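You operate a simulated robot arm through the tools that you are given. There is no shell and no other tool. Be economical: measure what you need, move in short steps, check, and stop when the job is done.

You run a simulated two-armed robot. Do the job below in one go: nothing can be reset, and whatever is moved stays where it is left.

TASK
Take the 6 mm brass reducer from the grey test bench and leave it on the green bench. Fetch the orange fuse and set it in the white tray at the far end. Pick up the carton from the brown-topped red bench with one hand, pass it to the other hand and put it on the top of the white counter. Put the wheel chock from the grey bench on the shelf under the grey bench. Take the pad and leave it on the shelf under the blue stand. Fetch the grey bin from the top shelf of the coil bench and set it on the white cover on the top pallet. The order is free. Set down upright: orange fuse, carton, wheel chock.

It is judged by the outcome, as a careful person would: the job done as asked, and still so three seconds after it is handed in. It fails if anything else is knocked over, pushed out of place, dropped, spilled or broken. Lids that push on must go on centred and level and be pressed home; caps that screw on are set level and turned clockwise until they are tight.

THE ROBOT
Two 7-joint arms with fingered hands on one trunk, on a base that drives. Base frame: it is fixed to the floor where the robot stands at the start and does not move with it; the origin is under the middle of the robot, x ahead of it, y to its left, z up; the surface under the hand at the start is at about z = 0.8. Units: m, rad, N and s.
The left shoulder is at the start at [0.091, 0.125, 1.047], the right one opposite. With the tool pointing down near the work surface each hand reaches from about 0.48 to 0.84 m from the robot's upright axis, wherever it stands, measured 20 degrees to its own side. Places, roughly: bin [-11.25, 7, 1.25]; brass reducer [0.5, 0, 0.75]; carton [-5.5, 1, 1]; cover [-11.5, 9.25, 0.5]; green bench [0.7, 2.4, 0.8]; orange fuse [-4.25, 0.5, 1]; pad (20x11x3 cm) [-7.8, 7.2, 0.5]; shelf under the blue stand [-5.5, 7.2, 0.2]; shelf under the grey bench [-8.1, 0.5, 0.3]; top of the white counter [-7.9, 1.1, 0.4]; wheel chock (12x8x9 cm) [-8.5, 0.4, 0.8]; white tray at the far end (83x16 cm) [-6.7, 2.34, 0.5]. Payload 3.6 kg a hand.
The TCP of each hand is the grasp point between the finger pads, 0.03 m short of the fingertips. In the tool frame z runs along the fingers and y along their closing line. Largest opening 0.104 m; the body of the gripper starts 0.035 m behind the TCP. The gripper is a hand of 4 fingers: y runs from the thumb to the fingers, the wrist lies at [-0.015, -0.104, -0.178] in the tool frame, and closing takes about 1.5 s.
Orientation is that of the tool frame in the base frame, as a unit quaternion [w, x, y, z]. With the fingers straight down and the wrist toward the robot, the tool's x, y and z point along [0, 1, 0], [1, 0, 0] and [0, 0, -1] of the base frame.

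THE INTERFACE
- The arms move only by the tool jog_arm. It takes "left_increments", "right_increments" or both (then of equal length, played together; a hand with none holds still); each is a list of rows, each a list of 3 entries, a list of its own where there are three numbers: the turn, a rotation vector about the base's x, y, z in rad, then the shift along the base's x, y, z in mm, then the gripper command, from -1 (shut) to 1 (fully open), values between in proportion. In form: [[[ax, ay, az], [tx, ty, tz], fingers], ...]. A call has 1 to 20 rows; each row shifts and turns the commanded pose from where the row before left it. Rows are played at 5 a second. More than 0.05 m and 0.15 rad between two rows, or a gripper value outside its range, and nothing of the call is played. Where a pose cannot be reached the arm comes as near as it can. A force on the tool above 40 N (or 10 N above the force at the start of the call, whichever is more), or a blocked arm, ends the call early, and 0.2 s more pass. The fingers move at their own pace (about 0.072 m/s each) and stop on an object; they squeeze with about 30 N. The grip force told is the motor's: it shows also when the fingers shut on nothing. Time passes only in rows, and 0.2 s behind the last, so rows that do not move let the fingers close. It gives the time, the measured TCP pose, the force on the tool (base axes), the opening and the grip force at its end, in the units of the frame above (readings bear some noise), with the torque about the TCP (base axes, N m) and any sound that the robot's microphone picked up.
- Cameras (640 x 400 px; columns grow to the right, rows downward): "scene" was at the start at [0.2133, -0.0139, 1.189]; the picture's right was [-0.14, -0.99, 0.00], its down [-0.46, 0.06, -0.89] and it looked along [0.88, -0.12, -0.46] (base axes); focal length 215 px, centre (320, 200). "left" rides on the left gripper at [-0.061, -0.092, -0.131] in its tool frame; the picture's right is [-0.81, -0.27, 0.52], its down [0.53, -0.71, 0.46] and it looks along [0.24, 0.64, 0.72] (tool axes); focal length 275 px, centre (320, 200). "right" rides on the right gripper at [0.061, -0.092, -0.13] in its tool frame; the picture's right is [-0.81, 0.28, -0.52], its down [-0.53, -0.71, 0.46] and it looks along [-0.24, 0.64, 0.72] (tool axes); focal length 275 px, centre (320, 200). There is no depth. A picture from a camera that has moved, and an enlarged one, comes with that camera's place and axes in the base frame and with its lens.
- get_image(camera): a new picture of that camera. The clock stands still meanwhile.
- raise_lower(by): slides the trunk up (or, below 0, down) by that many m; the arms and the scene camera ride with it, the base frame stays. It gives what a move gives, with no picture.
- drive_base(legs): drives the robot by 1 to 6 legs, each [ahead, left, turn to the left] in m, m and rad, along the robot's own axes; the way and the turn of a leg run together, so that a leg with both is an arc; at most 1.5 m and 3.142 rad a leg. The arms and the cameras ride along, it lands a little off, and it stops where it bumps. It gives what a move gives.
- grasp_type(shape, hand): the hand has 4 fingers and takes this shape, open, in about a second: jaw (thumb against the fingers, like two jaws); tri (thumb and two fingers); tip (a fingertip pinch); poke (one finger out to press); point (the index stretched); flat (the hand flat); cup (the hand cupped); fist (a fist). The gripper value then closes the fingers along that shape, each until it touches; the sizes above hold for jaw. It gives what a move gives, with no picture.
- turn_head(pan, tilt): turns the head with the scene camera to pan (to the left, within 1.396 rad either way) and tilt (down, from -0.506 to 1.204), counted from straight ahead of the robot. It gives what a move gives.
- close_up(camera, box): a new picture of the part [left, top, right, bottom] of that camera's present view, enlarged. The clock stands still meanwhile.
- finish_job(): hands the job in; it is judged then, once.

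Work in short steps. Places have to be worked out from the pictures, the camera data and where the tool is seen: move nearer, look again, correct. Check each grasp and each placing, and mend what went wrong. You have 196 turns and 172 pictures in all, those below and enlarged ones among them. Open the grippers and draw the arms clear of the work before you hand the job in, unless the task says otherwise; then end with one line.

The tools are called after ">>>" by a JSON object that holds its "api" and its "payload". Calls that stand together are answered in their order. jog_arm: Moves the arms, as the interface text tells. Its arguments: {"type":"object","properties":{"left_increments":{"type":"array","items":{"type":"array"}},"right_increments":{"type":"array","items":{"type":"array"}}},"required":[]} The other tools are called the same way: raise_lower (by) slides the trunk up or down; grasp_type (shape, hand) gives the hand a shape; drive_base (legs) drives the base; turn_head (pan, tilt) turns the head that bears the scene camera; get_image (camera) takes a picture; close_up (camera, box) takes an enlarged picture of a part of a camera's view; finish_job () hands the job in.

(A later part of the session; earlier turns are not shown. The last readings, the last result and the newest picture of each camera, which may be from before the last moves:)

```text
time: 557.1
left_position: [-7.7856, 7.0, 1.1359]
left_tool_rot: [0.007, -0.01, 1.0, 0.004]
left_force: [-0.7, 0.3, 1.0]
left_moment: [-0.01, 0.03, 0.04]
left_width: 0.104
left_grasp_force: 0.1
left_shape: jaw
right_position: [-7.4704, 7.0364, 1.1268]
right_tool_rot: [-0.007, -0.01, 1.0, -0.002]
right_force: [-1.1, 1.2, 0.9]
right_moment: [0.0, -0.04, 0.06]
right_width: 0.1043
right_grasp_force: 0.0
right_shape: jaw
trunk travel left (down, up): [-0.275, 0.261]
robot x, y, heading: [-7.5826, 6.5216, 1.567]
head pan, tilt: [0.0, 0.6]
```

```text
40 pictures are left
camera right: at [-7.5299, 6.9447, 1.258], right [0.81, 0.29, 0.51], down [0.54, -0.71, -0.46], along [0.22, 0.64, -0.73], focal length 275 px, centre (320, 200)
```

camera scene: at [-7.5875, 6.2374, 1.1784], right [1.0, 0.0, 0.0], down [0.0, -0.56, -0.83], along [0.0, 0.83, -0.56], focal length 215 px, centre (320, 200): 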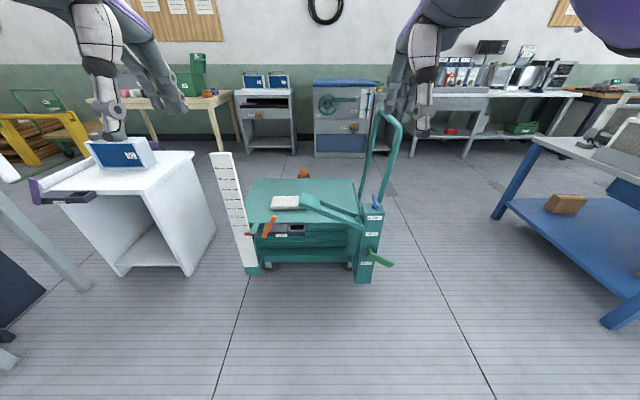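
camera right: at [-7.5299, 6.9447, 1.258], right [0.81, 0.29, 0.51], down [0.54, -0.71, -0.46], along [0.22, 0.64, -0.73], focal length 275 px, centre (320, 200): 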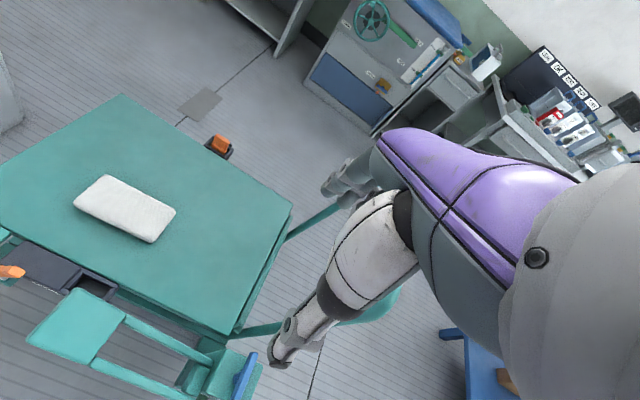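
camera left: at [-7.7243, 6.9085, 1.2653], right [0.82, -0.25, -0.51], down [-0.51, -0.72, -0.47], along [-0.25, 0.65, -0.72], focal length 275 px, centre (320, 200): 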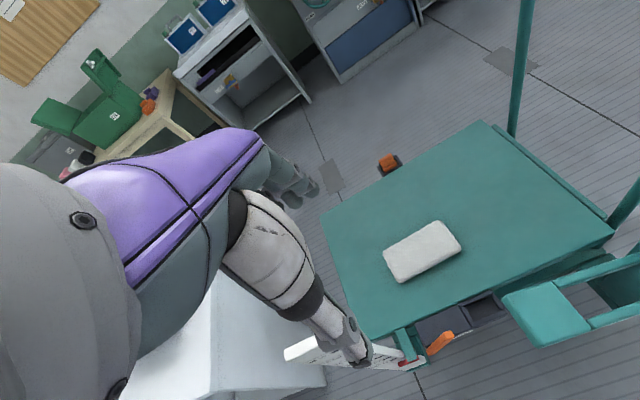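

The pad lies free: top centre (-7.757, 7.233, 0.502), 20 cm along x, 11 cm along y — just wider than the 10.4 cm jaw. I test whether the "cup" shape opens wider.

>>> {"api": "grasp_type", "payload": {"hand": "left", "shape": "cup"}}

>>> {"api": "get_image", "payload": {"camera": "left"}}

```text
time: 558.0
left_position: [-7.7864, 7.0003, 1.1357]
left_tool_rot: [0.006, -0.01, 1.0, 0.005]
left_force: [0.0, 0.6, 0.0]
left_moment: [0.01, 0.02, -0.01]
left_width: 0.0599
left_grasp_force: 0.1
left_shape: cup
right_position: [-7.4704, 7.0364, 1.1252]
right_tool_rot: [-0.005, -0.009, 1.0, -0.003]
right_force: [0.7, 0.1, -0.9]
right_moment: [-0.03, 0.0, 0.0]
right_width: 0.1041
right_grasp_force: 0.0
right_shape: jaw
trunk travel left (down, up): [-0.275, 0.261]
robot x, y, heading: [-7.5844, 6.5221, 1.567]
head pan, tilt: [0.0, 0.6]
```

```text
39 pictures are left
camera left: at [-7.7244, 6.9081, 1.2654], right [0.82, -0.25, -0.51], down [-0.51, -0.72, -0.47], along [-0.25, 0.65, -0.72], focal length 275 px, centre (320, 200)
```

left: 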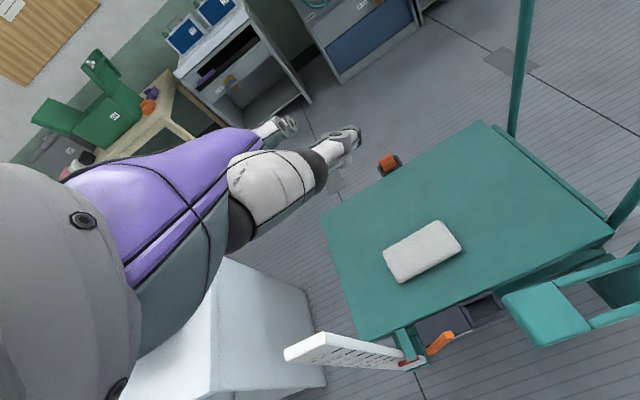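

Cup doesn't help. New plan: push the pad west with the closed left hand so it overhangs the cart's west edge by 8 cm, then pinch its thickness from the west with the hand pointing east. I switch the left hand back to jaw and shift the robot west.

>>> {"api": "grasp_type", "payload": {"hand": "left", "shape": "jaw"}}

>>> {"api": "drive_base", "payload": {"legs": [[0, 0.4, 0]]}}

>>> {"api": "raise_lower", "payload": {"by": -0.12}}

>>> {"api": "get_image", "payload": {"camera": "scene"}}

```text
time: 558.9
left_position: [-7.786, 7.0003, 1.1363]
left_tool_rot: [0.006, -0.009, 1.0, 0.004]
left_force: [-0.6, 0.4, 0.9]
left_moment: [-0.01, 0.03, 0.0]
left_width: 0.104
left_grasp_force: 0.1
left_shape: jaw
right_position: [-7.4717, 7.036, 1.1267]
right_tool_rot: [-0.006, -0.009, 1.0, -0.003]
right_force: [-0.1, -0.1, 0.5]
right_moment: [0.02, 0.0, 0.01]
right_width: 0.104
right_grasp_force: 0.1
right_shape: jaw
trunk travel left (down, up): [-0.275, 0.261]
robot x, y, heading: [-7.5883, 6.5177, 1.569]
head pan, tilt: [0.0, 0.6]
```

```text
time: 563.0
left_position: [-8.1868, 7.0004, 1.137]
left_tool_rot: [0.006, -0.013, 1.0, 0.005]
left_force: [-0.3, 0.3, 0.4]
left_moment: [0.0, 0.03, -0.03]
left_width: 0.1036
left_grasp_force: 0.1
left_shape: jaw
right_position: [-7.8739, 7.0363, 1.1253]
right_tool_rot: [-0.006, -0.011, 1.0, -0.003]
right_force: [-0.5, 0.3, 0.0]
right_moment: [-0.02, 0.01, 0.01]
right_width: 0.1042
right_grasp_force: 0.0
right_shape: jaw
trunk travel left (down, up): [-0.275, 0.261]
robot x, y, heading: [-7.9886, 6.5238, 1.576]
head pan, tilt: [0.0, 0.6]
```

```text
time: 564.5
left_position: [-8.1868, 6.9985, 1.0181]
left_tool_rot: [0.006, -0.012, 1.0, 0.004]
left_force: [0.6, -0.7, -0.4]
left_moment: [-0.02, 0.02, -0.01]
left_width: 0.1038
left_grasp_force: 0.0
left_shape: jaw
right_position: [-7.873, 7.0351, 1.0072]
right_tool_rot: [-0.006, -0.012, 1.0, -0.003]
right_force: [0.7, -0.2, -0.2]
right_moment: [-0.01, 0.02, 0.0]
right_width: 0.1038
right_grasp_force: 0.1
right_shape: jaw
trunk travel left (down, up): [-0.155, 0.381]
robot x, y, heading: [-7.9852, 6.5207, 1.573]
head pan, tilt: [0.0, 0.6]
```

```text
38 pictures are left
camera scene: at [-7.9879, 6.769, 1.0493], right [1.0, 0.0, 0.0], down [0.0, -0.56, -0.83], along [0.0, 0.83, -0.56], focal length 215 px, centre (320, 200)
```

scene: 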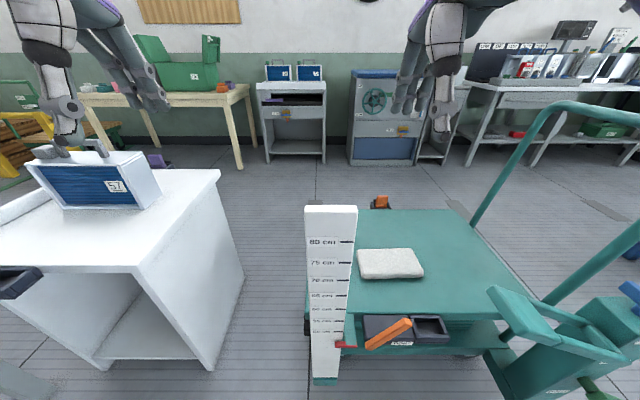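

I reposition slightly east, then swing the closed left hand over to the pad's east end, with the wrist to the west.

>>> {"api": "drive_base", "payload": {"legs": [[0, -0.16, 0]]}}

>>> {"api": "jog_arm", "payload": {"left_increments": [[[0, 0, -0.14], [37, 22, 0], -1], [[0, 0, -0.14], [37, 22, 0], -1], [[0, 0, -0.14], [37, 22, 0], -1], [[0, 0, -0.14], [37, 22, 0], -1], [[0, 0, -0.14], [37, 22, 0], -1], [[0, 0, -0.14], [37, 22, 0], -1], [[0, 0, -0.14], [37, 22, 0], -1], [[0, 0, -0.14], [37, 22, 0], -1], [[0, 0, -0.14], [37, 22, 0], -1], [[0, 0, -0.14], [37, 22, 0], -1], [[0, 0, -0.14], [37, 20, 0], -1], [[0, 0, 0], [0, 0, -45], -1], [[0, 0, 0], [0, 0, -45], -1], [[0, 0, 0], [0, 0, -45], -1], [[0, 0, 0], [0, 0, -45], -1], [[0, 0, 0], [0, 0, -45], -1], [[0, 0, 0], [0, 0, -45], -1], [[0, 0, 0], [0, 0, -40], -1], [[0, 0, 0], [0, 0, 0], -1]]}}

>>> {"api": "get_image", "payload": {"camera": "scene"}}

>>> {"api": "get_image", "payload": {"camera": "right"}}

```text
time: 566.5
left_position: [-8.026, 6.9985, 1.0161]
left_tool_rot: [0.006, -0.012, 1.0, 0.004]
left_force: [0.4, 0.4, 0.4]
left_moment: [-0.01, 0.04, -0.01]
left_width: 0.1039
left_grasp_force: 0.0
left_shape: jaw
right_position: [-7.7115, 7.0376, 1.0048]
right_tool_rot: [-0.006, -0.011, 1.0, -0.002]
right_force: [0.1, -0.1, 0.2]
right_moment: [0.01, -0.02, 0.01]
right_width: 0.1042
right_grasp_force: 0.0
right_shape: jaw
trunk travel left (down, up): [-0.155, 0.381]
robot x, y, heading: [-7.827, 6.522, 1.568]
head pan, tilt: [0.0, 0.6]
```

```text
time: 570.1
left_position: [-7.9259, 7.1331, 0.7319]
left_tool_rot: [0.012, 0.602, 0.798, 0.01]
left_force: [-3.3, 5.0, 18.5]
left_moment: [-2.59, 1.3, -0.62]
left_width: 0.0
left_grasp_force: 29.9
left_shape: jaw
left hand out of reach, approached as far as the arm can: row 5, 6, 7, 8, 9, 10, 11
right_position: [-7.7127, 7.0365, 1.0064]
right_tool_rot: [-0.007, -0.012, 1.0, -0.004]
right_force: [0.0, 0.5, -0.6]
right_moment: [-0.02, 0.04, 0.01]
right_width: 0.1042
right_grasp_force: 0.1
right_shape: jaw
trunk travel left (down, up): [-0.155, 0.381]
robot x, y, heading: [-7.825, 6.5225, 1.565]
head pan, tilt: [0.0, 0.6]
stopped in row 17 (left hand): the force on the tool passed its limit at 102 N (the readings are from after the stop); the commanded pose is now the measured one
```

```text
37 pictures are left
camera scene: at [-7.8279, 6.7702, 1.049], right [1.0, 0.0, 0.0], down [0.0, -0.57, -0.82], along [0.0, 0.82, -0.57], focal length 215 px, centre (320, 200)
```

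scene: 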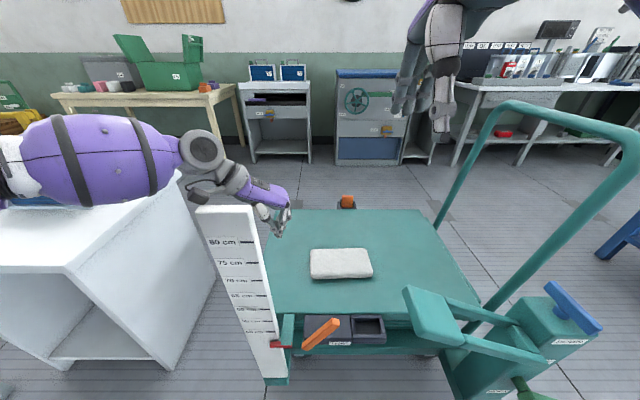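

```text
36 pictures are left
camera right: at [-7.7712, 6.9454, 1.1375], right [0.81, 0.3, 0.51], down [0.54, -0.7, -0.46], along [0.22, 0.64, -0.73], focal length 275 px, centre (320, 200)
```

right: 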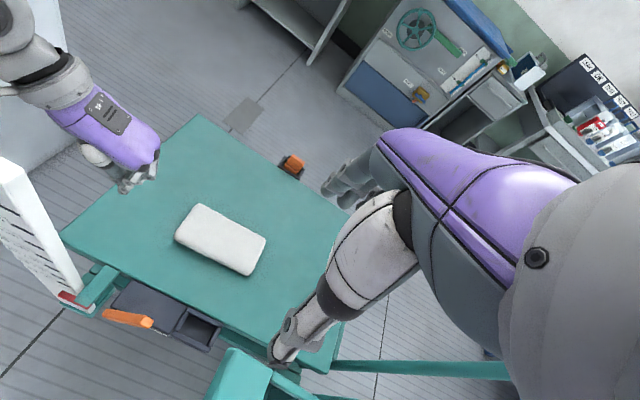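

The left hand ran out of reach and pressed something (probably the ruler post's top); nothing looks displaced. I raise and restore it, raise the trunk, and go closer so the right hand can do the push from above.

>>> {"api": "jog_arm", "payload": {"left_increments": [[[0, 0, 0], [0, 0, 40], -1], [[0, 0, 0], [0, 0, 45], -1], [[0, 0, 0], [0, 0, 45], -1], [[0, 0, 0], [0, 0, 45], -1], [[0, 0, 0.14], [0, 0, 45], -1], [[0, 0, 0.14], [0, 0, 40], 1], [[0, 0, 0.14], [-5, -20, 0], 1], [[0, 0, 0.14], [-5, -20, 0], 1], [[0, 0, 0.14], [-5, -20, 0], 1], [[0, 0, 0.14], [-5, -20, 0], 1], [[0, 0, 0.14], [-5, -20, 0], 1], [[0, 0, 0.14], [-5, -20, 0], 1], [[0, 0, 0.14], [-5, 0, 0], 1]]}}

>>> {"api": "raise_lower", "payload": {"by": 0.2}}

>>> {"api": "drive_base", "payload": {"legs": [[0.1, 0.0, 0]]}}

>>> {"api": "get_image", "payload": {"camera": "right"}}

```text
time: 572.9
left_position: [-7.9605, 7.013, 0.9917]
left_tool_rot: [0.004, 0.017, 1.0, 0.013]
left_force: [-0.8, 0.2, -0.4]
left_moment: [0.0, -0.01, 0.03]
left_width: 0.1039
left_grasp_force: 0.1
left_shape: jaw
right_position: [-7.7116, 7.0367, 1.0053]
right_tool_rot: [-0.006, -0.01, 1.0, -0.003]
right_force: [-0.7, 0.4, -0.9]
right_moment: [0.0, -0.02, 0.01]
right_width: 0.104
right_grasp_force: 0.0
right_shape: jaw
trunk travel left (down, up): [-0.155, 0.381]
robot x, y, heading: [-7.8231, 6.5262, 1.572]
head pan, tilt: [0.0, 0.6]
```

```text
time: 575.1
left_position: [-7.9622, 7.0131, 1.1905]
left_tool_rot: [0.003, 0.017, 1.0, 0.014]
left_force: [0.4, -0.7, 0.5]
left_moment: [-0.01, -0.05, -0.02]
left_width: 0.1038
left_grasp_force: 0.1
left_shape: jaw
right_position: [-7.7132, 7.0372, 1.2059]
right_tool_rot: [-0.005, -0.011, 1.0, -0.004]
right_force: [-0.1, -0.6, -0.9]
right_moment: [0.03, -0.01, -0.01]
right_width: 0.104
right_grasp_force: 0.1
right_shape: jaw
trunk travel left (down, up): [-0.355, 0.181]
robot x, y, heading: [-7.8292, 6.5207, 1.573]
head pan, tilt: [0.0, 0.6]
```

```text
time: 576.2
left_position: [-7.9609, 7.1123, 1.1907]
left_tool_rot: [0.004, 0.017, 1.0, 0.015]
left_force: [0.2, -0.3, 0.4]
left_moment: [-0.05, 0.0, -0.02]
left_width: 0.1038
left_grasp_force: 0.0
left_shape: jaw
right_position: [-7.7122, 7.1359, 1.2062]
right_tool_rot: [-0.007, -0.012, 1.0, -0.003]
right_force: [-0.8, 0.2, 0.5]
right_moment: [-0.02, -0.01, 0.01]
right_width: 0.1038
right_grasp_force: 0.2
right_shape: jaw
trunk travel left (down, up): [-0.355, 0.181]
robot x, y, heading: [-7.8254, 6.6198, 1.569]
head pan, tilt: [0.0, 0.6]
```

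```text
35 pictures are left
camera right: at [-7.7715, 7.0448, 1.3378], right [0.81, 0.3, 0.51], down [0.54, -0.7, -0.46], along [0.22, 0.64, -0.73], focal length 275 px, centre (320, 200)
```

right: 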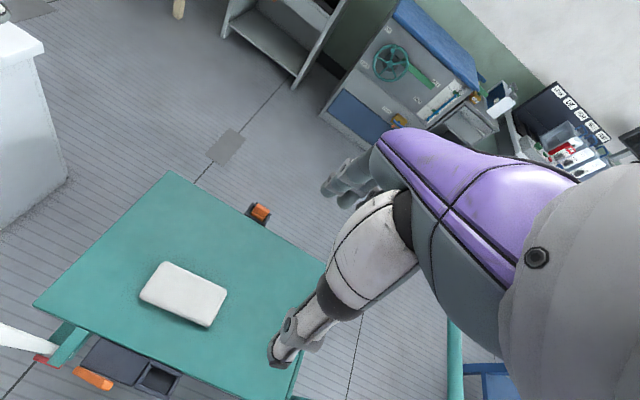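

The pad is unmoved. I bring the closed right hand beyond its east end and descend to just above the table.

>>> {"api": "jog_arm", "payload": {"right_increments": [[[0, 0, 0], [34, 36, 0], -1], [[0, 0, 0], [34, 36, 0], -1], [[0, 0, 0], [34, 36, 0], -1], [[0, 0, 0], [0, 0, -45], -1], [[0, 0, 0], [0, 0, -45], -1], [[0, 0, 0], [0, 0, -45], -1], [[0, 0, 0], [0, 0, -45], -1], [[0, 0, 0], [0, 0, -45], -1], [[0, 0, 0], [0, 0, -45], -1], [[0, 0, 0], [0, 0, -45], -1], [[0, 0, 0], [0, 0, -45], -1], [[0, 0, 0], [0, 0, -45], -1], [[0, 0, 0], [0, 0, -45], -1], [[0, 0, 0], [0, 0, -45], -1], [[0, 0, 0], [0, 0, -45], -1], [[0, 0, 0], [0, 0, -45], -1], [[0, 0, 0], [0, 0, -40], -1], [[0, 0, 0], [0, 0, 0], -1]]}}

>>> {"api": "get_image", "payload": {"camera": "scene"}}

```text
time: 580.0
left_position: [-7.9618, 7.1116, 1.1916]
left_tool_rot: [0.004, 0.017, 1.0, 0.014]
left_force: [-0.3, 0.0, 0.0]
left_moment: [0.02, 0.01, 0.01]
left_width: 0.1039
left_grasp_force: 0.0
left_shape: jaw
right_position: [-7.612, 7.2433, 0.5788]
right_tool_rot: [-0.006, -0.011, 1.0, -0.003]
right_force: [0.3, -0.3, 0.9]
right_moment: [-0.01, -0.01, 0.01]
right_width: 0.0001
right_grasp_force: 29.4
right_shape: jaw
trunk travel left (down, up): [-0.355, 0.181]
robot x, y, heading: [-7.8295, 6.6209, 1.572]
head pan, tilt: [0.0, 0.6]
```

```text
34 pictures are left
camera scene: at [-7.8278, 6.8137, 1.256], right [1.0, 0.0, 0.0], down [0.0, -0.56, -0.83], along [0.0, 0.83, -0.56], focal length 215 px, centre (320, 200)
```

scene: 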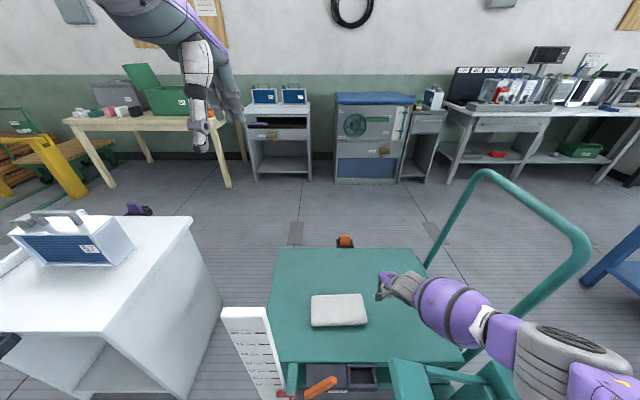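

The right arm clears the pedal. I descend the last 68 mm and push west in small steps.

>>> {"api": "jog_arm", "payload": {"right_increments": [[[0, 0, 0], [0, 0, -35], -1], [[0, 0, 0], [0, 0, -25], -1], [[0, 0, 0], [0, 0, -8], -1], [[0, 0, 0], [-20, 0, 0], -1], [[0, 0, 0], [-20, 0, 0], -1], [[0, 0, 0], [-20, 0, 0], -1], [[0, 0, 0], [-20, 0, 0], -1], [[0, 0, 0], [-20, 0, 0], -1], [[0, 0, 0], [-20, 0, 0], -1], [[0, 0, 0], [-20, 0, 0], -1], [[0, 0, 0], [-20, 0, 0], -1], [[0, 0, 0], [-20, 0, 0], -1], [[0, 0, 0], [-15, 0, 0], -1], [[0, 0, 0], [0, 0, 0], -1]]}}

>>> {"api": "get_image", "payload": {"camera": "scene"}}

```text
time: 583.0
left_position: [-7.9623, 7.1123, 1.1919]
left_tool_rot: [0.004, 0.017, 1.0, 0.014]
left_force: [0.2, 0.5, 0.0]
left_moment: [-0.01, -0.01, -0.01]
left_width: 0.1037
left_grasp_force: 0.1
left_shape: jaw
right_position: [-7.7792, 7.225, 0.5336]
right_tool_rot: [-0.007, -0.011, 1.0, -0.004]
right_force: [0.8, -0.1, -0.4]
right_moment: [-0.01, 0.0, -0.02]
right_width: 0.0
right_grasp_force: 29.8
right_shape: jaw
right hand out of reach, approached as far as the arm can: row 2, 10, 11, 12, 13
trunk travel left (down, up): [-0.355, 0.181]
robot x, y, heading: [-7.8315, 6.6208, 1.571]
head pan, tilt: [0.0, 0.6]
```

```text
33 pictures are left
camera scene: at [-7.8282, 6.8138, 1.256], right [1.0, 0.0, 0.0], down [0.0, -0.56, -0.83], along [0.0, 0.83, -0.56], focal length 215 px, centre (320, 200)
```

scene: 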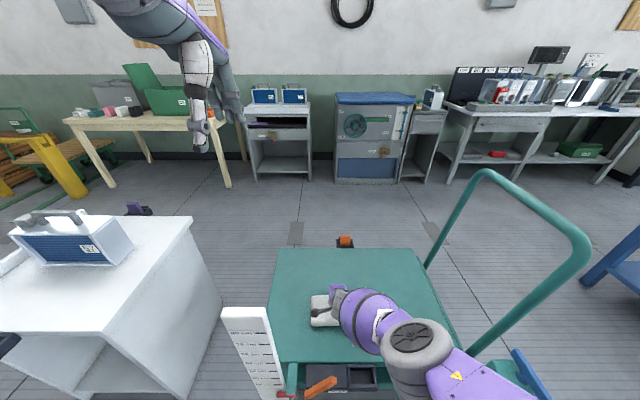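

The arm couldn't reach low enough and slid just over the pad. I go back up and east, lower the trunk 0.1 m, and repeat.

>>> {"api": "jog_arm", "payload": {"right_increments": [[[0, 0, 0], [0, 0, 40], -1], [[0, 0, 0], [0, 0, 45], -1], [[0, 0, 0], [40, 5, 20], -1], [[0, 0, 0], [42, 5, 20], -1], [[0, 0, 0], [42, 4, 20], -1], [[0, 0, 0], [43, 4, 15], -1]]}}

>>> {"api": "raise_lower", "payload": {"by": -0.12}}

>>> {"api": "jog_arm", "payload": {"right_increments": [[[0, 0, 0], [0, 0, -35], -1], [[0, 0, 0], [0, 0, -15], -1], [[0, 0, 0], [0, 0, 0], -1]]}}

```text
time: 584.4
left_position: [-7.9611, 7.1111, 1.1921]
left_tool_rot: [0.003, 0.017, 1.0, 0.016]
left_force: [0.2, 0.1, 0.4]
left_moment: [0.02, 0.01, -0.02]
left_width: 0.1035
left_grasp_force: 0.0
left_shape: jaw
right_position: [-7.6112, 7.2416, 0.6938]
right_tool_rot: [-0.006, -0.011, 1.0, -0.003]
right_force: [0.4, -0.5, -0.3]
right_moment: [0.0, -0.01, 0.03]
right_width: 0.0001
right_grasp_force: 30.5
right_shape: jaw
trunk travel left (down, up): [-0.355, 0.181]
robot x, y, heading: [-7.8267, 6.6223, 1.57]
head pan, tilt: [0.0, 0.6]
```

```text
time: 585.9
left_position: [-7.9609, 7.1117, 1.0719]
left_tool_rot: [0.004, 0.018, 1.0, 0.015]
left_force: [0.4, 0.1, -0.2]
left_moment: [0.01, 0.02, -0.02]
left_width: 0.1038
left_grasp_force: 0.1
left_shape: jaw
right_position: [-7.6112, 7.2429, 0.5749]
right_tool_rot: [-0.005, -0.011, 1.0, -0.003]
right_force: [-0.3, 0.1, -0.4]
right_moment: [-0.03, 0.02, 0.04]
right_width: 0.0
right_grasp_force: 30.3
right_shape: jaw
trunk travel left (down, up): [-0.235, 0.301]
robot x, y, heading: [-7.8276, 6.6183, 1.572]
head pan, tilt: [0.0, 0.6]
```

```text
time: 586.7
left_position: [-7.9621, 7.1123, 1.0706]
left_tool_rot: [0.004, 0.017, 1.0, 0.014]
left_force: [0.5, 0.2, -0.7]
left_moment: [0.02, -0.02, 0.0]
left_width: 0.1037
left_grasp_force: 0.1
left_shape: jaw
right_position: [-7.6129, 7.2441, 0.5254]
right_tool_rot: [-0.006, -0.012, 1.0, -0.004]
right_force: [-0.1, 0.1, 0.5]
right_moment: [0.01, -0.02, 0.02]
right_width: 0.0
right_grasp_force: 30.3
right_shape: jaw
trunk travel left (down, up): [-0.235, 0.301]
robot x, y, heading: [-7.8265, 6.6222, 1.572]
head pan, tilt: [0.0, 0.6]
```

Now I lower to 0.508 and push west about 0.23 m.

>>> {"api": "jog_arm", "payload": {"right_increments": [[[0, 0, 0], [0, -6, -10], -1], [[0, 0, 0], [0, -4, -7], -1], [[0, 0, 0], [-20, 0, 0], -1], [[0, 0, 0], [-20, 0, 0], -1], [[0, 0, 0], [-20, 0, 0], -1], [[0, 0, 0], [-20, 0, 0], -1], [[0, 0, 0], [-20, 0, 0], -1], [[0, 0, 0], [-20, 0, 0], -1], [[0, 0, 0], [-20, 0, 0], -1], [[0, 0, 0], [-20, 0, 0], -1], [[0, 0, 0], [-20, 0, 0], -1], [[0, 0, 0], [-20, 0, 0], -1], [[0, 0, 0], [-20, 0, 0], -1], [[0, 0, 0], [0, 0, 0], -1]]}}

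>>> {"api": "get_image", "payload": {"camera": "scene"}}

```text
time: 589.7
left_position: [-7.9613, 7.1121, 1.0707]
left_tool_rot: [0.003, 0.017, 1.0, 0.015]
left_force: [-0.2, -0.8, 0.4]
left_moment: [0.0, 0.0, -0.03]
left_width: 0.1039
left_grasp_force: 0.0
left_shape: jaw
right_position: [-7.8318, 7.2323, 0.506]
right_tool_rot: [-0.006, -0.011, 1.0, -0.004]
right_force: [-0.9, 0.4, 0.4]
right_moment: [0.03, -0.02, -0.01]
right_width: 0.0
right_grasp_force: 30.0
right_shape: jaw
trunk travel left (down, up): [-0.235, 0.301]
robot x, y, heading: [-7.8271, 6.6194, 1.574]
head pan, tilt: [0.0, 0.6]
```

```text
32 pictures are left
camera scene: at [-7.8279, 6.8419, 1.1378], right [1.0, 0.0, 0.0], down [0.0, -0.56, -0.83], along [0.0, 0.83, -0.56], focal length 215 px, centre (320, 200)
```

scene: 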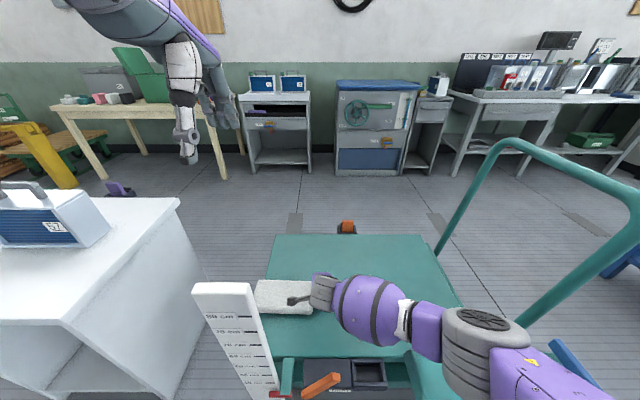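

The pad overhangs about 4 cm. I push 32 mm more, then lift the right hand off and away.

>>> {"api": "jog_arm", "payload": {"right_increments": [[[0, 0, 0], [-16, 0, 0], -1], [[0, 0, 0], [-16, 0, 0], -1], [[0, 0, 0], [0, 0, 0], -1], [[0, 0, 0], [20, 0, 0], -1], [[0, 0, 0], [10, 0, 40], -1], [[0, 0, 0], [20, -10, 40], 1], [[0, 0, 0], [20, -10, 40], 1], [[0, 0, 0], [20, -10, 42], 1], [[0, 0, 0], [15, -20, 42], 1], [[0, 0, 0], [10, -20, 42], 1], [[0, 0, 0], [10, -20, 42], 1], [[0, 0, 0], [10, -20, 42], 1], [[0, 0, 0], [10, -20, 42], 1], [[0, 0, 0], [10, -20, 42], 1], [[0, 0, 0], [0, -20, 42], 1]]}}

>>> {"api": "get_image", "payload": {"camera": "left"}}

```text
time: 592.9
left_position: [-7.9623, 7.1119, 1.0722]
left_tool_rot: [0.004, 0.017, 1.0, 0.015]
left_force: [-0.3, 0.1, 0.0]
left_moment: [0.01, -0.02, -0.01]
left_width: 0.1036
left_grasp_force: 0.0
left_shape: jaw
right_position: [-7.7087, 7.0624, 0.9632]
right_tool_rot: [-0.005, -0.011, 1.0, -0.004]
right_force: [-0.2, -0.3, 0.5]
right_moment: [0.01, 0.0, -0.04]
right_width: 0.104
right_grasp_force: 0.0
right_shape: jaw
trunk travel left (down, up): [-0.235, 0.301]
robot x, y, heading: [-7.8299, 6.6195, 1.569]
head pan, tilt: [0.0, 0.6]
```

```text
31 pictures are left
camera left: at [-7.9052, 7.0138, 1.1985], right [0.8, -0.29, -0.52], down [-0.55, -0.68, -0.48], along [-0.22, 0.67, -0.71], focal length 275 px, centre (320, 200)
```

left: 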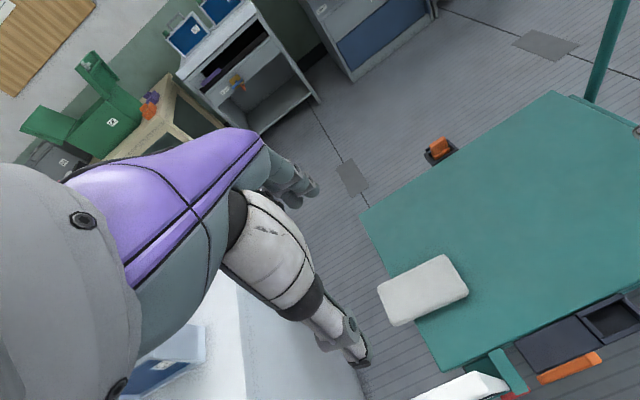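

The pad now overhangs about 6 cm. I need a thumb-up pinch pose pointing north-east; I test whether the left arm can take it, at a safe height to the west.

>>> {"api": "jog_arm", "payload": {"left_increments": [[[-0.0405, -0.0978, 0.0978], [-10, -5, 0], 1], [[-0.0405, -0.0978, 0.0978], [-10, -5, 0], 1], [[-0.0405, -0.0978, 0.0978], [-10, -5, 0], 1], [[-0.0405, -0.0978, 0.0978], [-10, -5, 0], 1], [[-0.0405, -0.0978, 0.0978], [-10, -5, 0], 1], [[-0.0405, -0.0978, 0.0978], [-10, -5, 0], 1], [[-0.0405, -0.0978, 0.0978], [-10, -5, 0], 1], [[-0.0405, -0.0978, 0.0978], [-10, -5, 0], 1], [[-0.0405, -0.0978, 0.0978], [-10, -5, 0], 1], [[-0.0405, -0.0978, 0.0978], [-10, -5, 0], 1], [[-0.0405, -0.0978, 0.0978], [0, 0, 0], 1], [[-0.0405, -0.0978, 0.0978], [0, 0, 0], 1], [[-0.0405, -0.0978, 0.0978], [0, 0, 0], 1], [[-0.0405, -0.0978, 0.0978], [0, 0, 0], 1], [[-0.0405, -0.0978, 0.0978], [0, 0, 0], 1], [[-0.0405, -0.0978, 0.0978], [0, 0, 0], 1], [[-0.0405, -0.0978, 0.0978], [0, 0, 0], 1], [[-0.0405, -0.0978, 0.0978], [0, 0, 0], 1], [[0, 0, 0], [0, 0, 0], 1]]}}

```text
time: 596.9
left_position: [-8.0618, 7.0613, 1.0718]
left_tool_rot: [-0.65, 0.659, -0.283, 0.252]
left_force: [0.3, 0.4, 0.1]
left_moment: [-0.02, 0.02, -0.01]
left_width: 0.1038
left_grasp_force: 0.0
left_shape: jaw
right_position: [-7.7097, 7.0621, 0.9624]
right_tool_rot: [-0.006, -0.011, 1.0, -0.003]
right_force: [0.0, -0.4, 0.7]
right_moment: [0.01, 0.01, 0.02]
right_width: 0.104
right_grasp_force: 0.0
right_shape: jaw
trunk travel left (down, up): [-0.235, 0.301]
robot x, y, heading: [-7.8272, 6.6179, 1.572]
head pan, tilt: [0.0, 0.6]
```

The pose is reachable. I descend beside the ruler to just south-west of the overhanging pad end, stopping higher for a check.

>>> {"api": "jog_arm", "payload": {"left_increments": [[[0, 0, 0], [-2, 6, -43], 1], [[0, 0, 0], [-2, 6, -43], 1], [[0, 0, 0], [-2, 6, -43], 1], [[0, 0, 0], [-2, 6, -43], 1], [[0, 0, 0], [-2, 6, -43], 1], [[0, 0, 0], [0, 6, -43], 1], [[0, 0, 0], [0, 6, -43], 1], [[0, 0, 0], [0, 6, -43], 1], [[0, 0, 0], [0, 6, -43], 1], [[0, 0, 0], [0, 6, -43], 1], [[0, 0, 0], [0, 6, -43], 1], [[0, 0, 0], [0, 0, 0], 1]]}}

>>> {"api": "get_image", "payload": {"camera": "scene"}}

>>> {"api": "get_image", "payload": {"camera": "left"}}

```text
time: 599.5
left_position: [-8.0713, 7.1279, 0.5983]
left_tool_rot: [-0.649, 0.658, -0.284, 0.253]
left_force: [-0.8, -0.8, 0.3]
left_moment: [-0.02, -0.03, 0.02]
left_width: 0.1043
left_grasp_force: 0.0
left_shape: jaw
right_position: [-7.7084, 7.0641, 0.9629]
right_tool_rot: [-0.005, -0.011, 1.0, -0.003]
right_force: [0.3, 0.0, -0.7]
right_moment: [0.02, 0.01, 0.01]
right_width: 0.1039
right_grasp_force: 0.1
right_shape: jaw
trunk travel left (down, up): [-0.235, 0.301]
robot x, y, heading: [-7.8268, 6.6214, 1.569]
head pan, tilt: [0.0, 0.6]
```

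```text
30 pictures are left
camera scene: at [-7.828, 6.8418, 1.1379], right [1.0, 0.0, 0.0], down [0.0, -0.56, -0.83], along [0.0, 0.83, -0.56], focal length 215 px, centre (320, 200)
```

scene: 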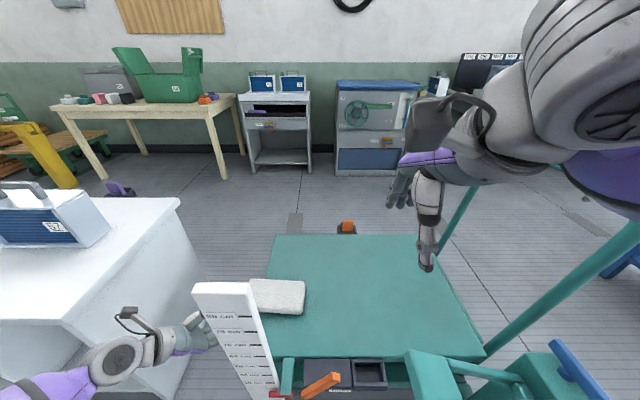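

```text
29 pictures are left
camera left: at [-8.2028, 7.0779, 0.6951], right [-0.2, 0.94, 0.29], down [0.73, -0.05, 0.68], along [0.65, 0.35, -0.67], focal length 275 px, centre (320, 200)
```

left: 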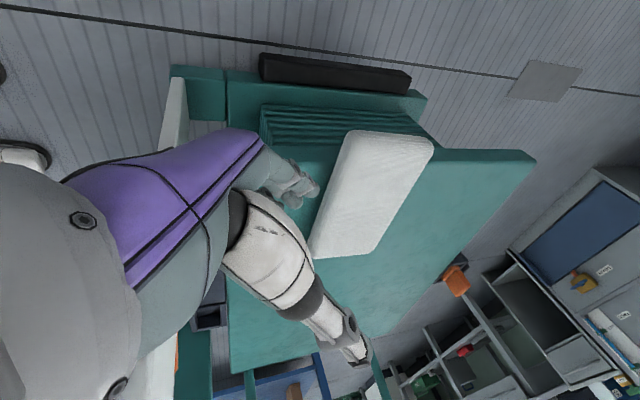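

The overhang looks like only about 4 cm, so I push another 4 cm with the right hand before pinching.

>>> {"api": "jog_arm", "payload": {"right_increments": [[[0, 0, 0], [-26, 43, 0], -1], [[0, 0, 0], [-28, 41, 0], -1], [[0, 0, 0], [-28, 41, 0], -1], [[0, 0, 0], [-28, 41, 0], -1], [[0, 0, 0], [0, 2, -45], -1], [[0, 0, 0], [0, 0, -45], -1], [[0, 0, 0], [0, 0, -45], -1], [[0, 0, 0], [0, 0, -45], -1], [[0, 0, 0], [0, 0, -45], -1], [[0, 0, 0], [0, 0, -45], -1], [[0, 0, 0], [0, 0, -45], -1], [[0, 0, 0], [0, 0, -45], -1], [[0, 0, 0], [0, 0, -45], -1], [[0, 0, 0], [0, 0, -45], -1], [[0, 0, 0], [0, 0, -5], -1], [[0, 0, 0], [-22, 0, 0], -1], [[0, 0, 0], [-22, 0, 0], -1], [[0, 0, 0], [-22, 0, 0], -1], [[0, 0, 0], [-22, 0, 0], -1], [[0, 0, 0], [0, 0, 0], -1]]}}

>>> {"api": "get_image", "payload": {"camera": "left"}}

```text
refused: row 1 steps farther than a row can; nothing moved
```

```text
28 pictures are left
camera left: at [-8.2028, 7.0779, 0.6951], right [-0.2, 0.94, 0.29], down [0.73, -0.05, 0.68], along [0.65, 0.35, -0.67], focal length 275 px, centre (320, 200)
```

left: 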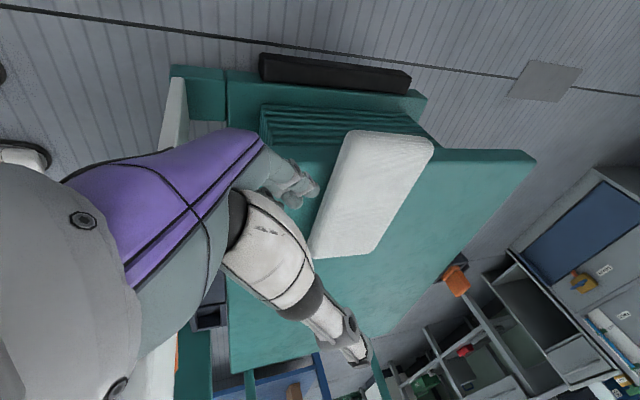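

A row was a hair over the limit; I resend it with a slightly smaller step.

>>> {"api": "jog_arm", "payload": {"right_increments": [[[0, 0, 0], [-27, 41, 0], -1], [[0, 0, 0], [-28, 41, 0], -1], [[0, 0, 0], [-28, 41, 0], -1], [[0, 0, 0], [-28, 41, 0], -1], [[0, 0, 0], [0, 4, -45], -1], [[0, 0, 0], [0, 0, -45], -1], [[0, 0, 0], [0, 0, -45], -1], [[0, 0, 0], [0, 0, -45], -1], [[0, 0, 0], [0, 0, -45], -1], [[0, 0, 0], [0, 0, -45], -1], [[0, 0, 0], [0, 0, -45], -1], [[0, 0, 0], [0, 0, -45], -1], [[0, 0, 0], [0, 0, -45], -1], [[0, 0, 0], [0, 0, -45], -1], [[0, 0, 0], [0, 0, -5], -1], [[0, 0, 0], [-22, 0, 0], -1], [[0, 0, 0], [-22, 0, 0], -1], [[0, 0, 0], [-22, 0, 0], -1], [[0, 0, 0], [-22, 0, 0], -1], [[0, 0, 0], [0, 0, 0], -1]]}}

>>> {"api": "get_image", "payload": {"camera": "left"}}

```text
time: 603.7
left_position: [-8.0721, 7.1282, 0.5999]
left_tool_rot: [-0.649, 0.658, -0.284, 0.254]
left_force: [-0.1, 0.1, 0.4]
left_moment: [0.0, 0.02, -0.01]
left_width: 0.1038
left_grasp_force: 0.1
left_shape: jaw
right_position: [-7.9082, 7.2302, 0.5076]
right_tool_rot: [-0.005, -0.01, 1.0, -0.003]
right_force: [0.8, -0.1, -0.2]
right_moment: [0.05, 0.0, -0.01]
right_width: 0.0
right_grasp_force: 30.4
right_shape: jaw
trunk travel left (down, up): [-0.235, 0.301]
robot x, y, heading: [-7.8229, 6.6219, 1.571]
head pan, tilt: [0.0, 0.6]
```

```text
27 pictures are left
camera left: at [-8.2029, 7.0779, 0.6954], right [-0.2, 0.94, 0.29], down [0.73, -0.05, 0.68], along [0.65, 0.35, -0.67], focal length 275 px, centre (320, 200)
```

left: 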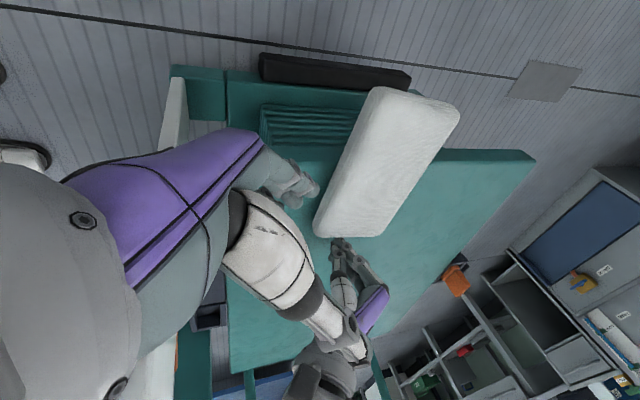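

The overhang is now about 7–8 cm. I turn the hand 15° more to the north, lower it to pad height south of the overhang, and move in to straddle it.

>>> {"api": "jog_arm", "payload": {"left_increments": [[[0, 0, 0.13], [-22, -9, -30], 1], [[0, 0, 0.13], [-21, -9, -30], 1], [[0, 0, 0], [0, 0, -43], 1], [[0, 0, 0], [0, 0, -10], 1], [[0, 0, 0], [0, 25, 0], 1], [[0, 0, 0], [0, 25, 0], 1], [[0, 0, 0], [0, 25, 0], 1], [[0, 0, 0], [0, 25, 0], 1], [[0, 0, 0], [0, 0, 0], 1]]}}

>>> {"api": "get_image", "payload": {"camera": "left"}}

```text
time: 605.7
left_position: [-8.1148, 7.2106, 0.4852]
left_tool_rot: [-0.677, 0.69, -0.196, 0.167]
left_force: [0.7, -0.7, 0.0]
left_moment: [-0.01, -0.04, 0.02]
left_width: 0.1038
left_grasp_force: 0.1
left_shape: jaw
right_position: [-7.9087, 7.231, 0.5076]
right_tool_rot: [-0.006, -0.011, 1.0, -0.003]
right_force: [-0.2, 0.5, -0.1]
right_moment: [0.01, -0.02, -0.02]
right_width: 0.0
right_grasp_force: 30.2
right_shape: jaw
trunk travel left (down, up): [-0.235, 0.301]
robot x, y, heading: [-7.8271, 6.618, 1.57]
head pan, tilt: [0.0, 0.6]
```

```text
26 pictures are left
camera left: at [-8.229, 7.1279, 0.5816], right [-0.43, 0.85, 0.29], down [0.72, 0.14, 0.68], along [0.54, 0.5, -0.67], focal length 275 px, centre (320, 200)
```

left: 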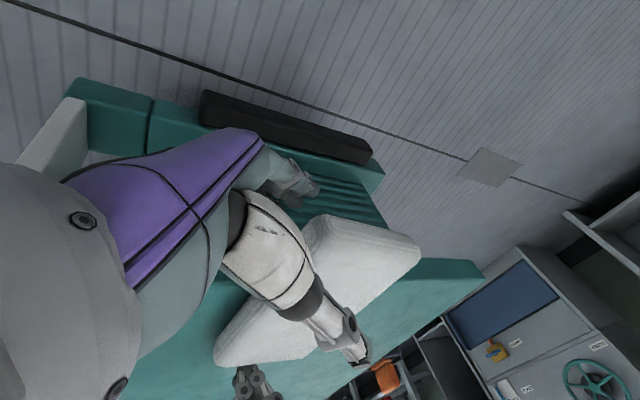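

The pad lies between the thumb (above) and the fingers (below). I close.

>>> {"api": "jog_arm", "payload": {"left_increments": [[[0, 0, 0], [0, 3, 0], 1], [[0, 0, 0], [0, 0, 0], -1], [[0, 0, 0], [0, 0, 0], -1], [[0, 0, 0], [0, 0, 0], -1], [[0, 0, 0], [0, 0, 0], -1], [[0, 0, 0], [0, 0, 0], -1], [[0, 0, 0], [0, 0, 0], -1], [[0, 0, 0], [0, 0, 0], -1], [[0, 0, 0], [0, 0, 0], -1]]}}

>>> {"api": "get_image", "payload": {"camera": "left"}}

```text
time: 607.7
left_position: [-8.1139, 7.213, 0.4844]
left_tool_rot: [-0.676, 0.69, -0.197, 0.167]
left_force: [-0.1, -0.5, -0.1]
left_moment: [-0.03, 0.06, -0.01]
left_width: 0.0242
left_grasp_force: 30.0
left_shape: jaw
right_position: [-7.9092, 7.2311, 0.5073]
right_tool_rot: [-0.006, -0.011, 1.0, -0.003]
right_force: [-0.5, 0.2, 0.0]
right_moment: [0.01, 0.01, 0.01]
right_width: 0.0
right_grasp_force: 30.2
right_shape: jaw
trunk travel left (down, up): [-0.235, 0.301]
robot x, y, heading: [-7.8266, 6.6192, 1.571]
head pan, tilt: [0.0, 0.6]
```

```text
25 pictures are left
camera left: at [-8.2288, 7.1307, 0.5816], right [-0.43, 0.85, 0.29], down [0.72, 0.14, 0.68], along [0.54, 0.5, -0.67], focal length 275 px, centre (320, 200)
```

left: 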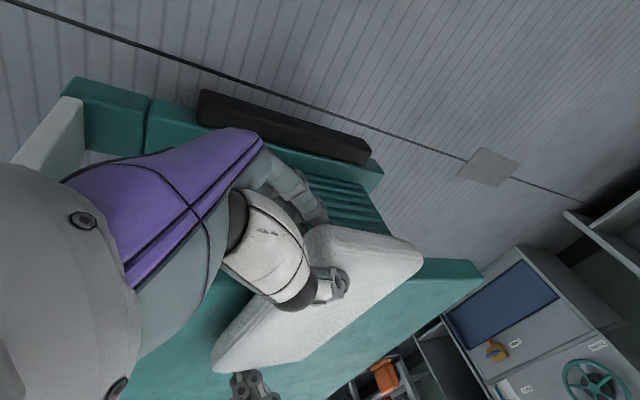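

Pinched firmly (24 mm, 30 N). I lift both hands straight up, clear of the ruler.

>>> {"api": "jog_arm", "payload": {"left_increments": [[[0, 0, 0], [0, 0, 15], -1], [[0, 0, 0], [0, 0, 25], -1], [[0, 0, 0], [0, 0, 40], -1], [[0, 0, 0], [0, 0, 43], -1], [[0, 0, 0], [0, 0, 43], -1], [[0, 0, 0], [0, 0, 43], -1], [[0, 0, 0], [0, 0, 43], -1], [[0, 0, 0], [0, 0, 43], -1], [[0, 0, 0], [0, 0, 43], -1], [[0, 0, 0], [0, 0, 43], -1], [[0, 0, 0], [0, 0, 43], -1], [[0, 0, 0], [0, 0, 43], -1], [[0, 0, 0], [0, 0, 0], -1]], "right_increments": [[[0, 0, 0], [25, 0, 0], -1], [[0, 0, 0], [25, 0, 10], -1], [[0, 0, 0], [25, -10, 35], -1], [[0, 0, 0], [20, -15, 40], -1], [[0, 0, 0], [20, -15, 40], -1], [[0, 0, 0], [20, -15, 40], -1], [[0, 0, 0], [20, -15, 40], 1], [[0, 0, 0], [20, -15, 40], 1], [[0, 0, 0], [10, -15, 40], 1], [[0, 0, 0], [10, -15, 40], 1], [[0, 0, 0], [10, -15, 40], 1], [[0, 0, 0], [10, -15, 40], 1], [[0, 0, 0], [0, 0, 40], 1]]}}

>>> {"api": "get_image", "payload": {"camera": "scene"}}

```text
time: 610.5
left_position: [-8.1153, 7.2119, 0.9533]
left_tool_rot: [-0.677, 0.69, -0.197, 0.167]
left_force: [0.1, -0.6, -1.0]
left_moment: [-0.03, 0.06, 0.04]
left_width: 0.0243
left_grasp_force: 30.9
left_shape: jaw
right_position: [-7.6928, 7.0845, 0.9531]
right_tool_rot: [-0.005, -0.012, 1.0, -0.004]
right_force: [0.7, 0.0, 0.0]
right_moment: [0.02, 0.02, 0.03]
right_width: 0.1037
right_grasp_force: 0.0
right_shape: jaw
trunk travel left (down, up): [-0.235, 0.301]
robot x, y, heading: [-7.8249, 6.623, 1.573]
head pan, tilt: [0.0, 0.6]
```

```text
24 pictures are left
camera scene: at [-7.8284, 6.842, 1.1378], right [1.0, 0.0, 0.0], down [0.0, -0.57, -0.83], along [0.0, 0.83, -0.57], focal length 215 px, centre (320, 200)
```

scene: 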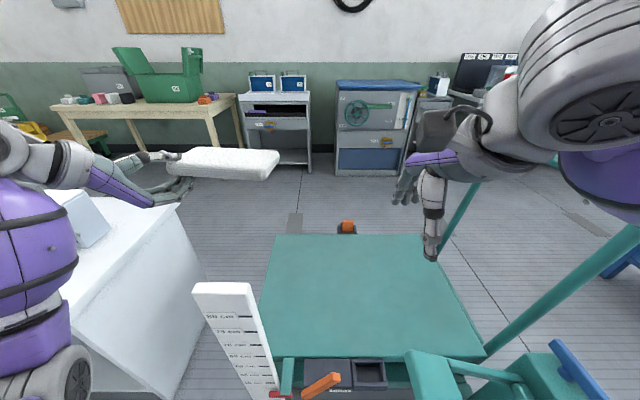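

The pad is held level and light. I back off and strafe east to the blue stand, then view its lower shelf.

>>> {"api": "drive_base", "payload": {"legs": [[-0.75, 0, 0], [0, -1.3, 0], [0, -1.1, 0]]}}

>>> {"api": "raise_lower", "payload": {"by": -0.23}}

>>> {"api": "turn_head", "payload": {"pan": 0.0, "tilt": 0.45}}

>>> {"api": "get_image", "payload": {"camera": "scene"}}

```text
time: 635.5
left_position: [-5.6978, 6.4622, 0.9527]
left_tool_rot: [-0.677, 0.69, -0.196, 0.166]
left_force: [-0.2, -0.1, -0.5]
left_moment: [0.01, 0.09, -0.03]
left_width: 0.0246
left_grasp_force: 29.4
left_shape: jaw
right_position: [-5.2756, 6.3372, 0.9531]
right_tool_rot: [-0.006, -0.014, 1.0, -0.004]
right_force: [-0.1, 0.7, 0.1]
right_moment: [0.0, 0.04, 0.0]
right_width: 0.1038
right_grasp_force: 0.1
right_shape: jaw
trunk travel left (down, up): [-0.235, 0.301]
robot x, y, heading: [-5.4057, 5.8682, 1.571]
head pan, tilt: [0.0, 0.6]
```

```text
time: 637.9
left_position: [-5.6977, 6.4627, 0.7222]
left_tool_rot: [-0.678, 0.69, -0.194, 0.165]
left_force: [0.3, -0.3, -2.2]
left_moment: [-0.06, 0.04, -0.02]
left_width: 0.0245
left_grasp_force: 30.3
left_shape: jaw
right_position: [-5.2747, 6.3392, 0.7262]
right_tool_rot: [-0.005, -0.013, 1.0, -0.004]
right_force: [0.0, 0.5, -0.1]
right_moment: [-0.01, -0.01, 0.01]
right_width: 0.1036
right_grasp_force: 0.0
right_shape: jaw
trunk travel left (down, up): [-0.005, 0.531]
robot x, y, heading: [-5.4082, 5.8722, 1.576]
head pan, tilt: [0.0, 0.6]
```

```text
time: 638.6
left_position: [-5.6992, 6.4627, 0.724]
left_tool_rot: [-0.677, 0.69, -0.195, 0.165]
left_force: [-1.0, 0.0, -0.3]
left_moment: [-0.04, 0.08, 0.03]
left_width: 0.0243
left_grasp_force: 29.9
left_shape: jaw
right_position: [-5.2759, 6.3394, 0.7272]
right_tool_rot: [-0.006, -0.013, 1.0, -0.004]
right_force: [-0.8, -0.3, 0.3]
right_moment: [0.02, 0.02, -0.01]
right_width: 0.104
right_grasp_force: 0.0
right_shape: jaw
trunk travel left (down, up): [-0.005, 0.531]
robot x, y, heading: [-5.4098, 5.8708, 1.575]
head pan, tilt: [0.0, 0.45]
```

```text
23 pictures are left
camera scene: at [-5.4106, 6.1696, 0.9132], right [1.0, 0.0, 0.0], down [0.0, -0.44, -0.9], along [0.0, 0.9, -0.44], focal length 215 px, centre (320, 200)
```

scene: 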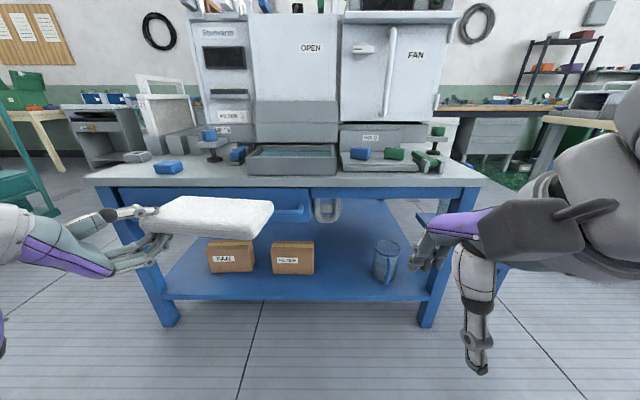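

The gap between the right-hand box and the mug (x ≈ -5.43…-5.18) fits the pad. I lower the left hand to shelf-entry height and raise the right hand out of the way.

>>> {"api": "jog_arm", "payload": {"left_increments": [[[0, 0, 0], [19, 0, -42], -1], [[0, 0, 0], [19, 0, -42], -1], [[0, 0, 0], [19, 0, -42], -1], [[0, 0, 0], [19, 0, -42], -1], [[0, 0, 0], [19, 0, -42], -1], [[0, 0, 0], [19, 0, -42], -1], [[0, 0, 0], [19, 0, -42], -1], [[0, 0, 0], [19, 0, -42], -1], [[0, 0, 0], [19, 0, -42], -1], [[0, 0, 0], [19, 0, -42], -1], [[0, 0, 0], [0, 0, 0], -1]], "right_increments": [[[0, 0, 0], [3, -6, 30], 1], [[0, 0, 0], [3, -6, 30], 1], [[0, 0, 0], [3, -6, 30], 1], [[0, 0, 0], [3, -6, 30], 1], [[0, 0, 0], [3, -6, 30], 1], [[0, 0, 0], [3, -6, 30], 1], [[0, 0, 0], [3, -6, 20], 1], [[0, 0, 0], [3, -6, 20], 1], [[0, 0, 0], [3, -6, 20], 1], [[0, 0, 0], [3, -6, 20], 1], [[0, 0, 0], [0, 0, 0], 1]]}}

>>> {"api": "drive_base", "payload": {"legs": [[0, -0.105, 0], [0.25, 0, 0]]}}

>>> {"api": "get_image", "payload": {"camera": "scene"}}

```text
time: 640.4
left_position: [-5.6151, 6.4704, 0.4082]
left_tool_rot: [-0.662, 0.693, -0.266, 0.104]
left_force: [0.5, 0.3, -1.6]
left_moment: [-0.05, 0.09, 0.04]
left_width: 0.0238
left_grasp_force: 29.7
left_shape: jaw
right_position: [-5.2493, 6.3179, 0.8965]
right_tool_rot: [-0.007, -0.013, 1.0, -0.003]
right_force: [0.0, -0.5, 0.7]
right_moment: [0.0, -0.01, 0.01]
right_width: 0.1035
right_grasp_force: 0.1
right_shape: jaw
right hand out of reach, approached as far as the arm can: row 6, 7, 8
trunk travel left (down, up): [-0.005, 0.531]
robot x, y, heading: [-5.4075, 5.8718, 1.58]
head pan, tilt: [0.0, 0.45]
stopped in row 8 (left hand): the arm was blocked; the commanded pose is now the measured one
```

```text
time: 643.4
left_position: [-5.5095, 6.7243, 0.4066]
left_tool_rot: [-0.663, 0.692, -0.266, 0.104]
left_force: [0.0, 0.4, -0.3]
left_moment: [0.01, 0.07, 0.01]
left_width: 0.0241
left_grasp_force: 30.4
left_shape: jaw
right_position: [-5.1444, 6.5677, 0.897]
right_tool_rot: [-0.008, -0.013, 1.0, -0.003]
right_force: [0.8, -0.5, 0.1]
right_moment: [0.02, 0.0, -0.01]
right_width: 0.1039
right_grasp_force: 0.1
right_shape: jaw
trunk travel left (down, up): [-0.005, 0.531]
robot x, y, heading: [-5.3085, 6.1229, 1.575]
head pan, tilt: [0.0, 0.45]
```

```text
22 pictures are left
camera scene: at [-5.3061, 6.4206, 0.9132], right [1.0, 0.0, 0.0], down [0.0, -0.44, -0.9], along [0.0, 0.9, -0.44], focal length 215 px, centre (320, 200)
```

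scene: 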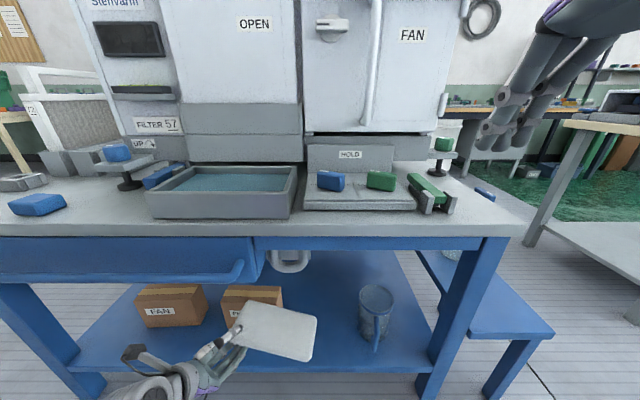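

The left arm hit a self-limit and the pad tilted about 13°. I move the hand outward, re-level it, then lower again.

>>> {"api": "jog_arm", "payload": {"left_increments": [[[0, 0, 0], [-15, -10, 20], -1], [[0, -0.116, 0], [-25, -10, 10], -1], [[0, -0.116, 0], [-25, -10, 0], -1], [[0, 0, 0], [-25, 0, 0], -1], [[0, 0, 0], [0, 0, -30], -1], [[0, 0, 0], [0, 0, -30], -1], [[0, 0, 0], [0, 0, -30], -1], [[0, 0, 0], [0, 0, -30], -1], [[0, 0, 0], [0, 0, 0], -1]]}}

>>> {"api": "get_image", "payload": {"camera": "scene"}}

```text
time: 645.4
left_position: [-5.6006, 6.6948, 0.3179]
left_tool_rot: [0.689, -0.675, 0.188, -0.183]
left_force: [-0.1, 0.3, -0.6]
left_moment: [-0.04, 0.07, 0.0]
left_width: 0.0244
left_grasp_force: 29.6
left_shape: jaw
right_position: [-5.1448, 6.5669, 0.8978]
right_tool_rot: [-0.009, -0.014, 1.0, -0.004]
right_force: [-0.6, -0.5, -0.3]
right_moment: [-0.01, -0.03, -0.01]
right_width: 0.1036
right_grasp_force: 0.0
right_shape: jaw
trunk travel left (down, up): [-0.005, 0.531]
robot x, y, heading: [-5.2997, 6.1222, 1.573]
head pan, tilt: [0.0, 0.45]
```

```text
21 pictures are left
camera scene: at [-5.3061, 6.4205, 0.9132], right [1.0, 0.0, 0.0], down [0.0, -0.44, -0.9], along [0.0, 0.9, -0.44], focal length 215 px, centre (320, 200)
```

scene: 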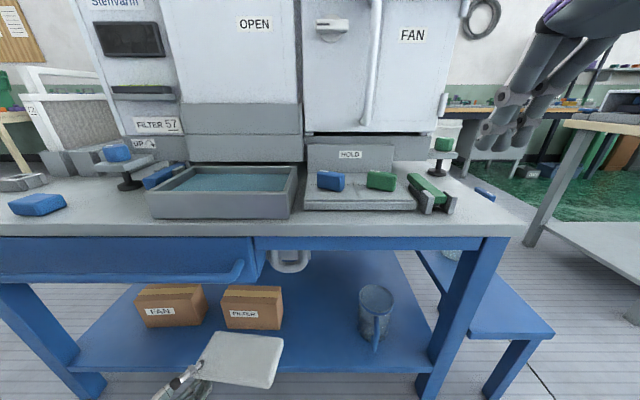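

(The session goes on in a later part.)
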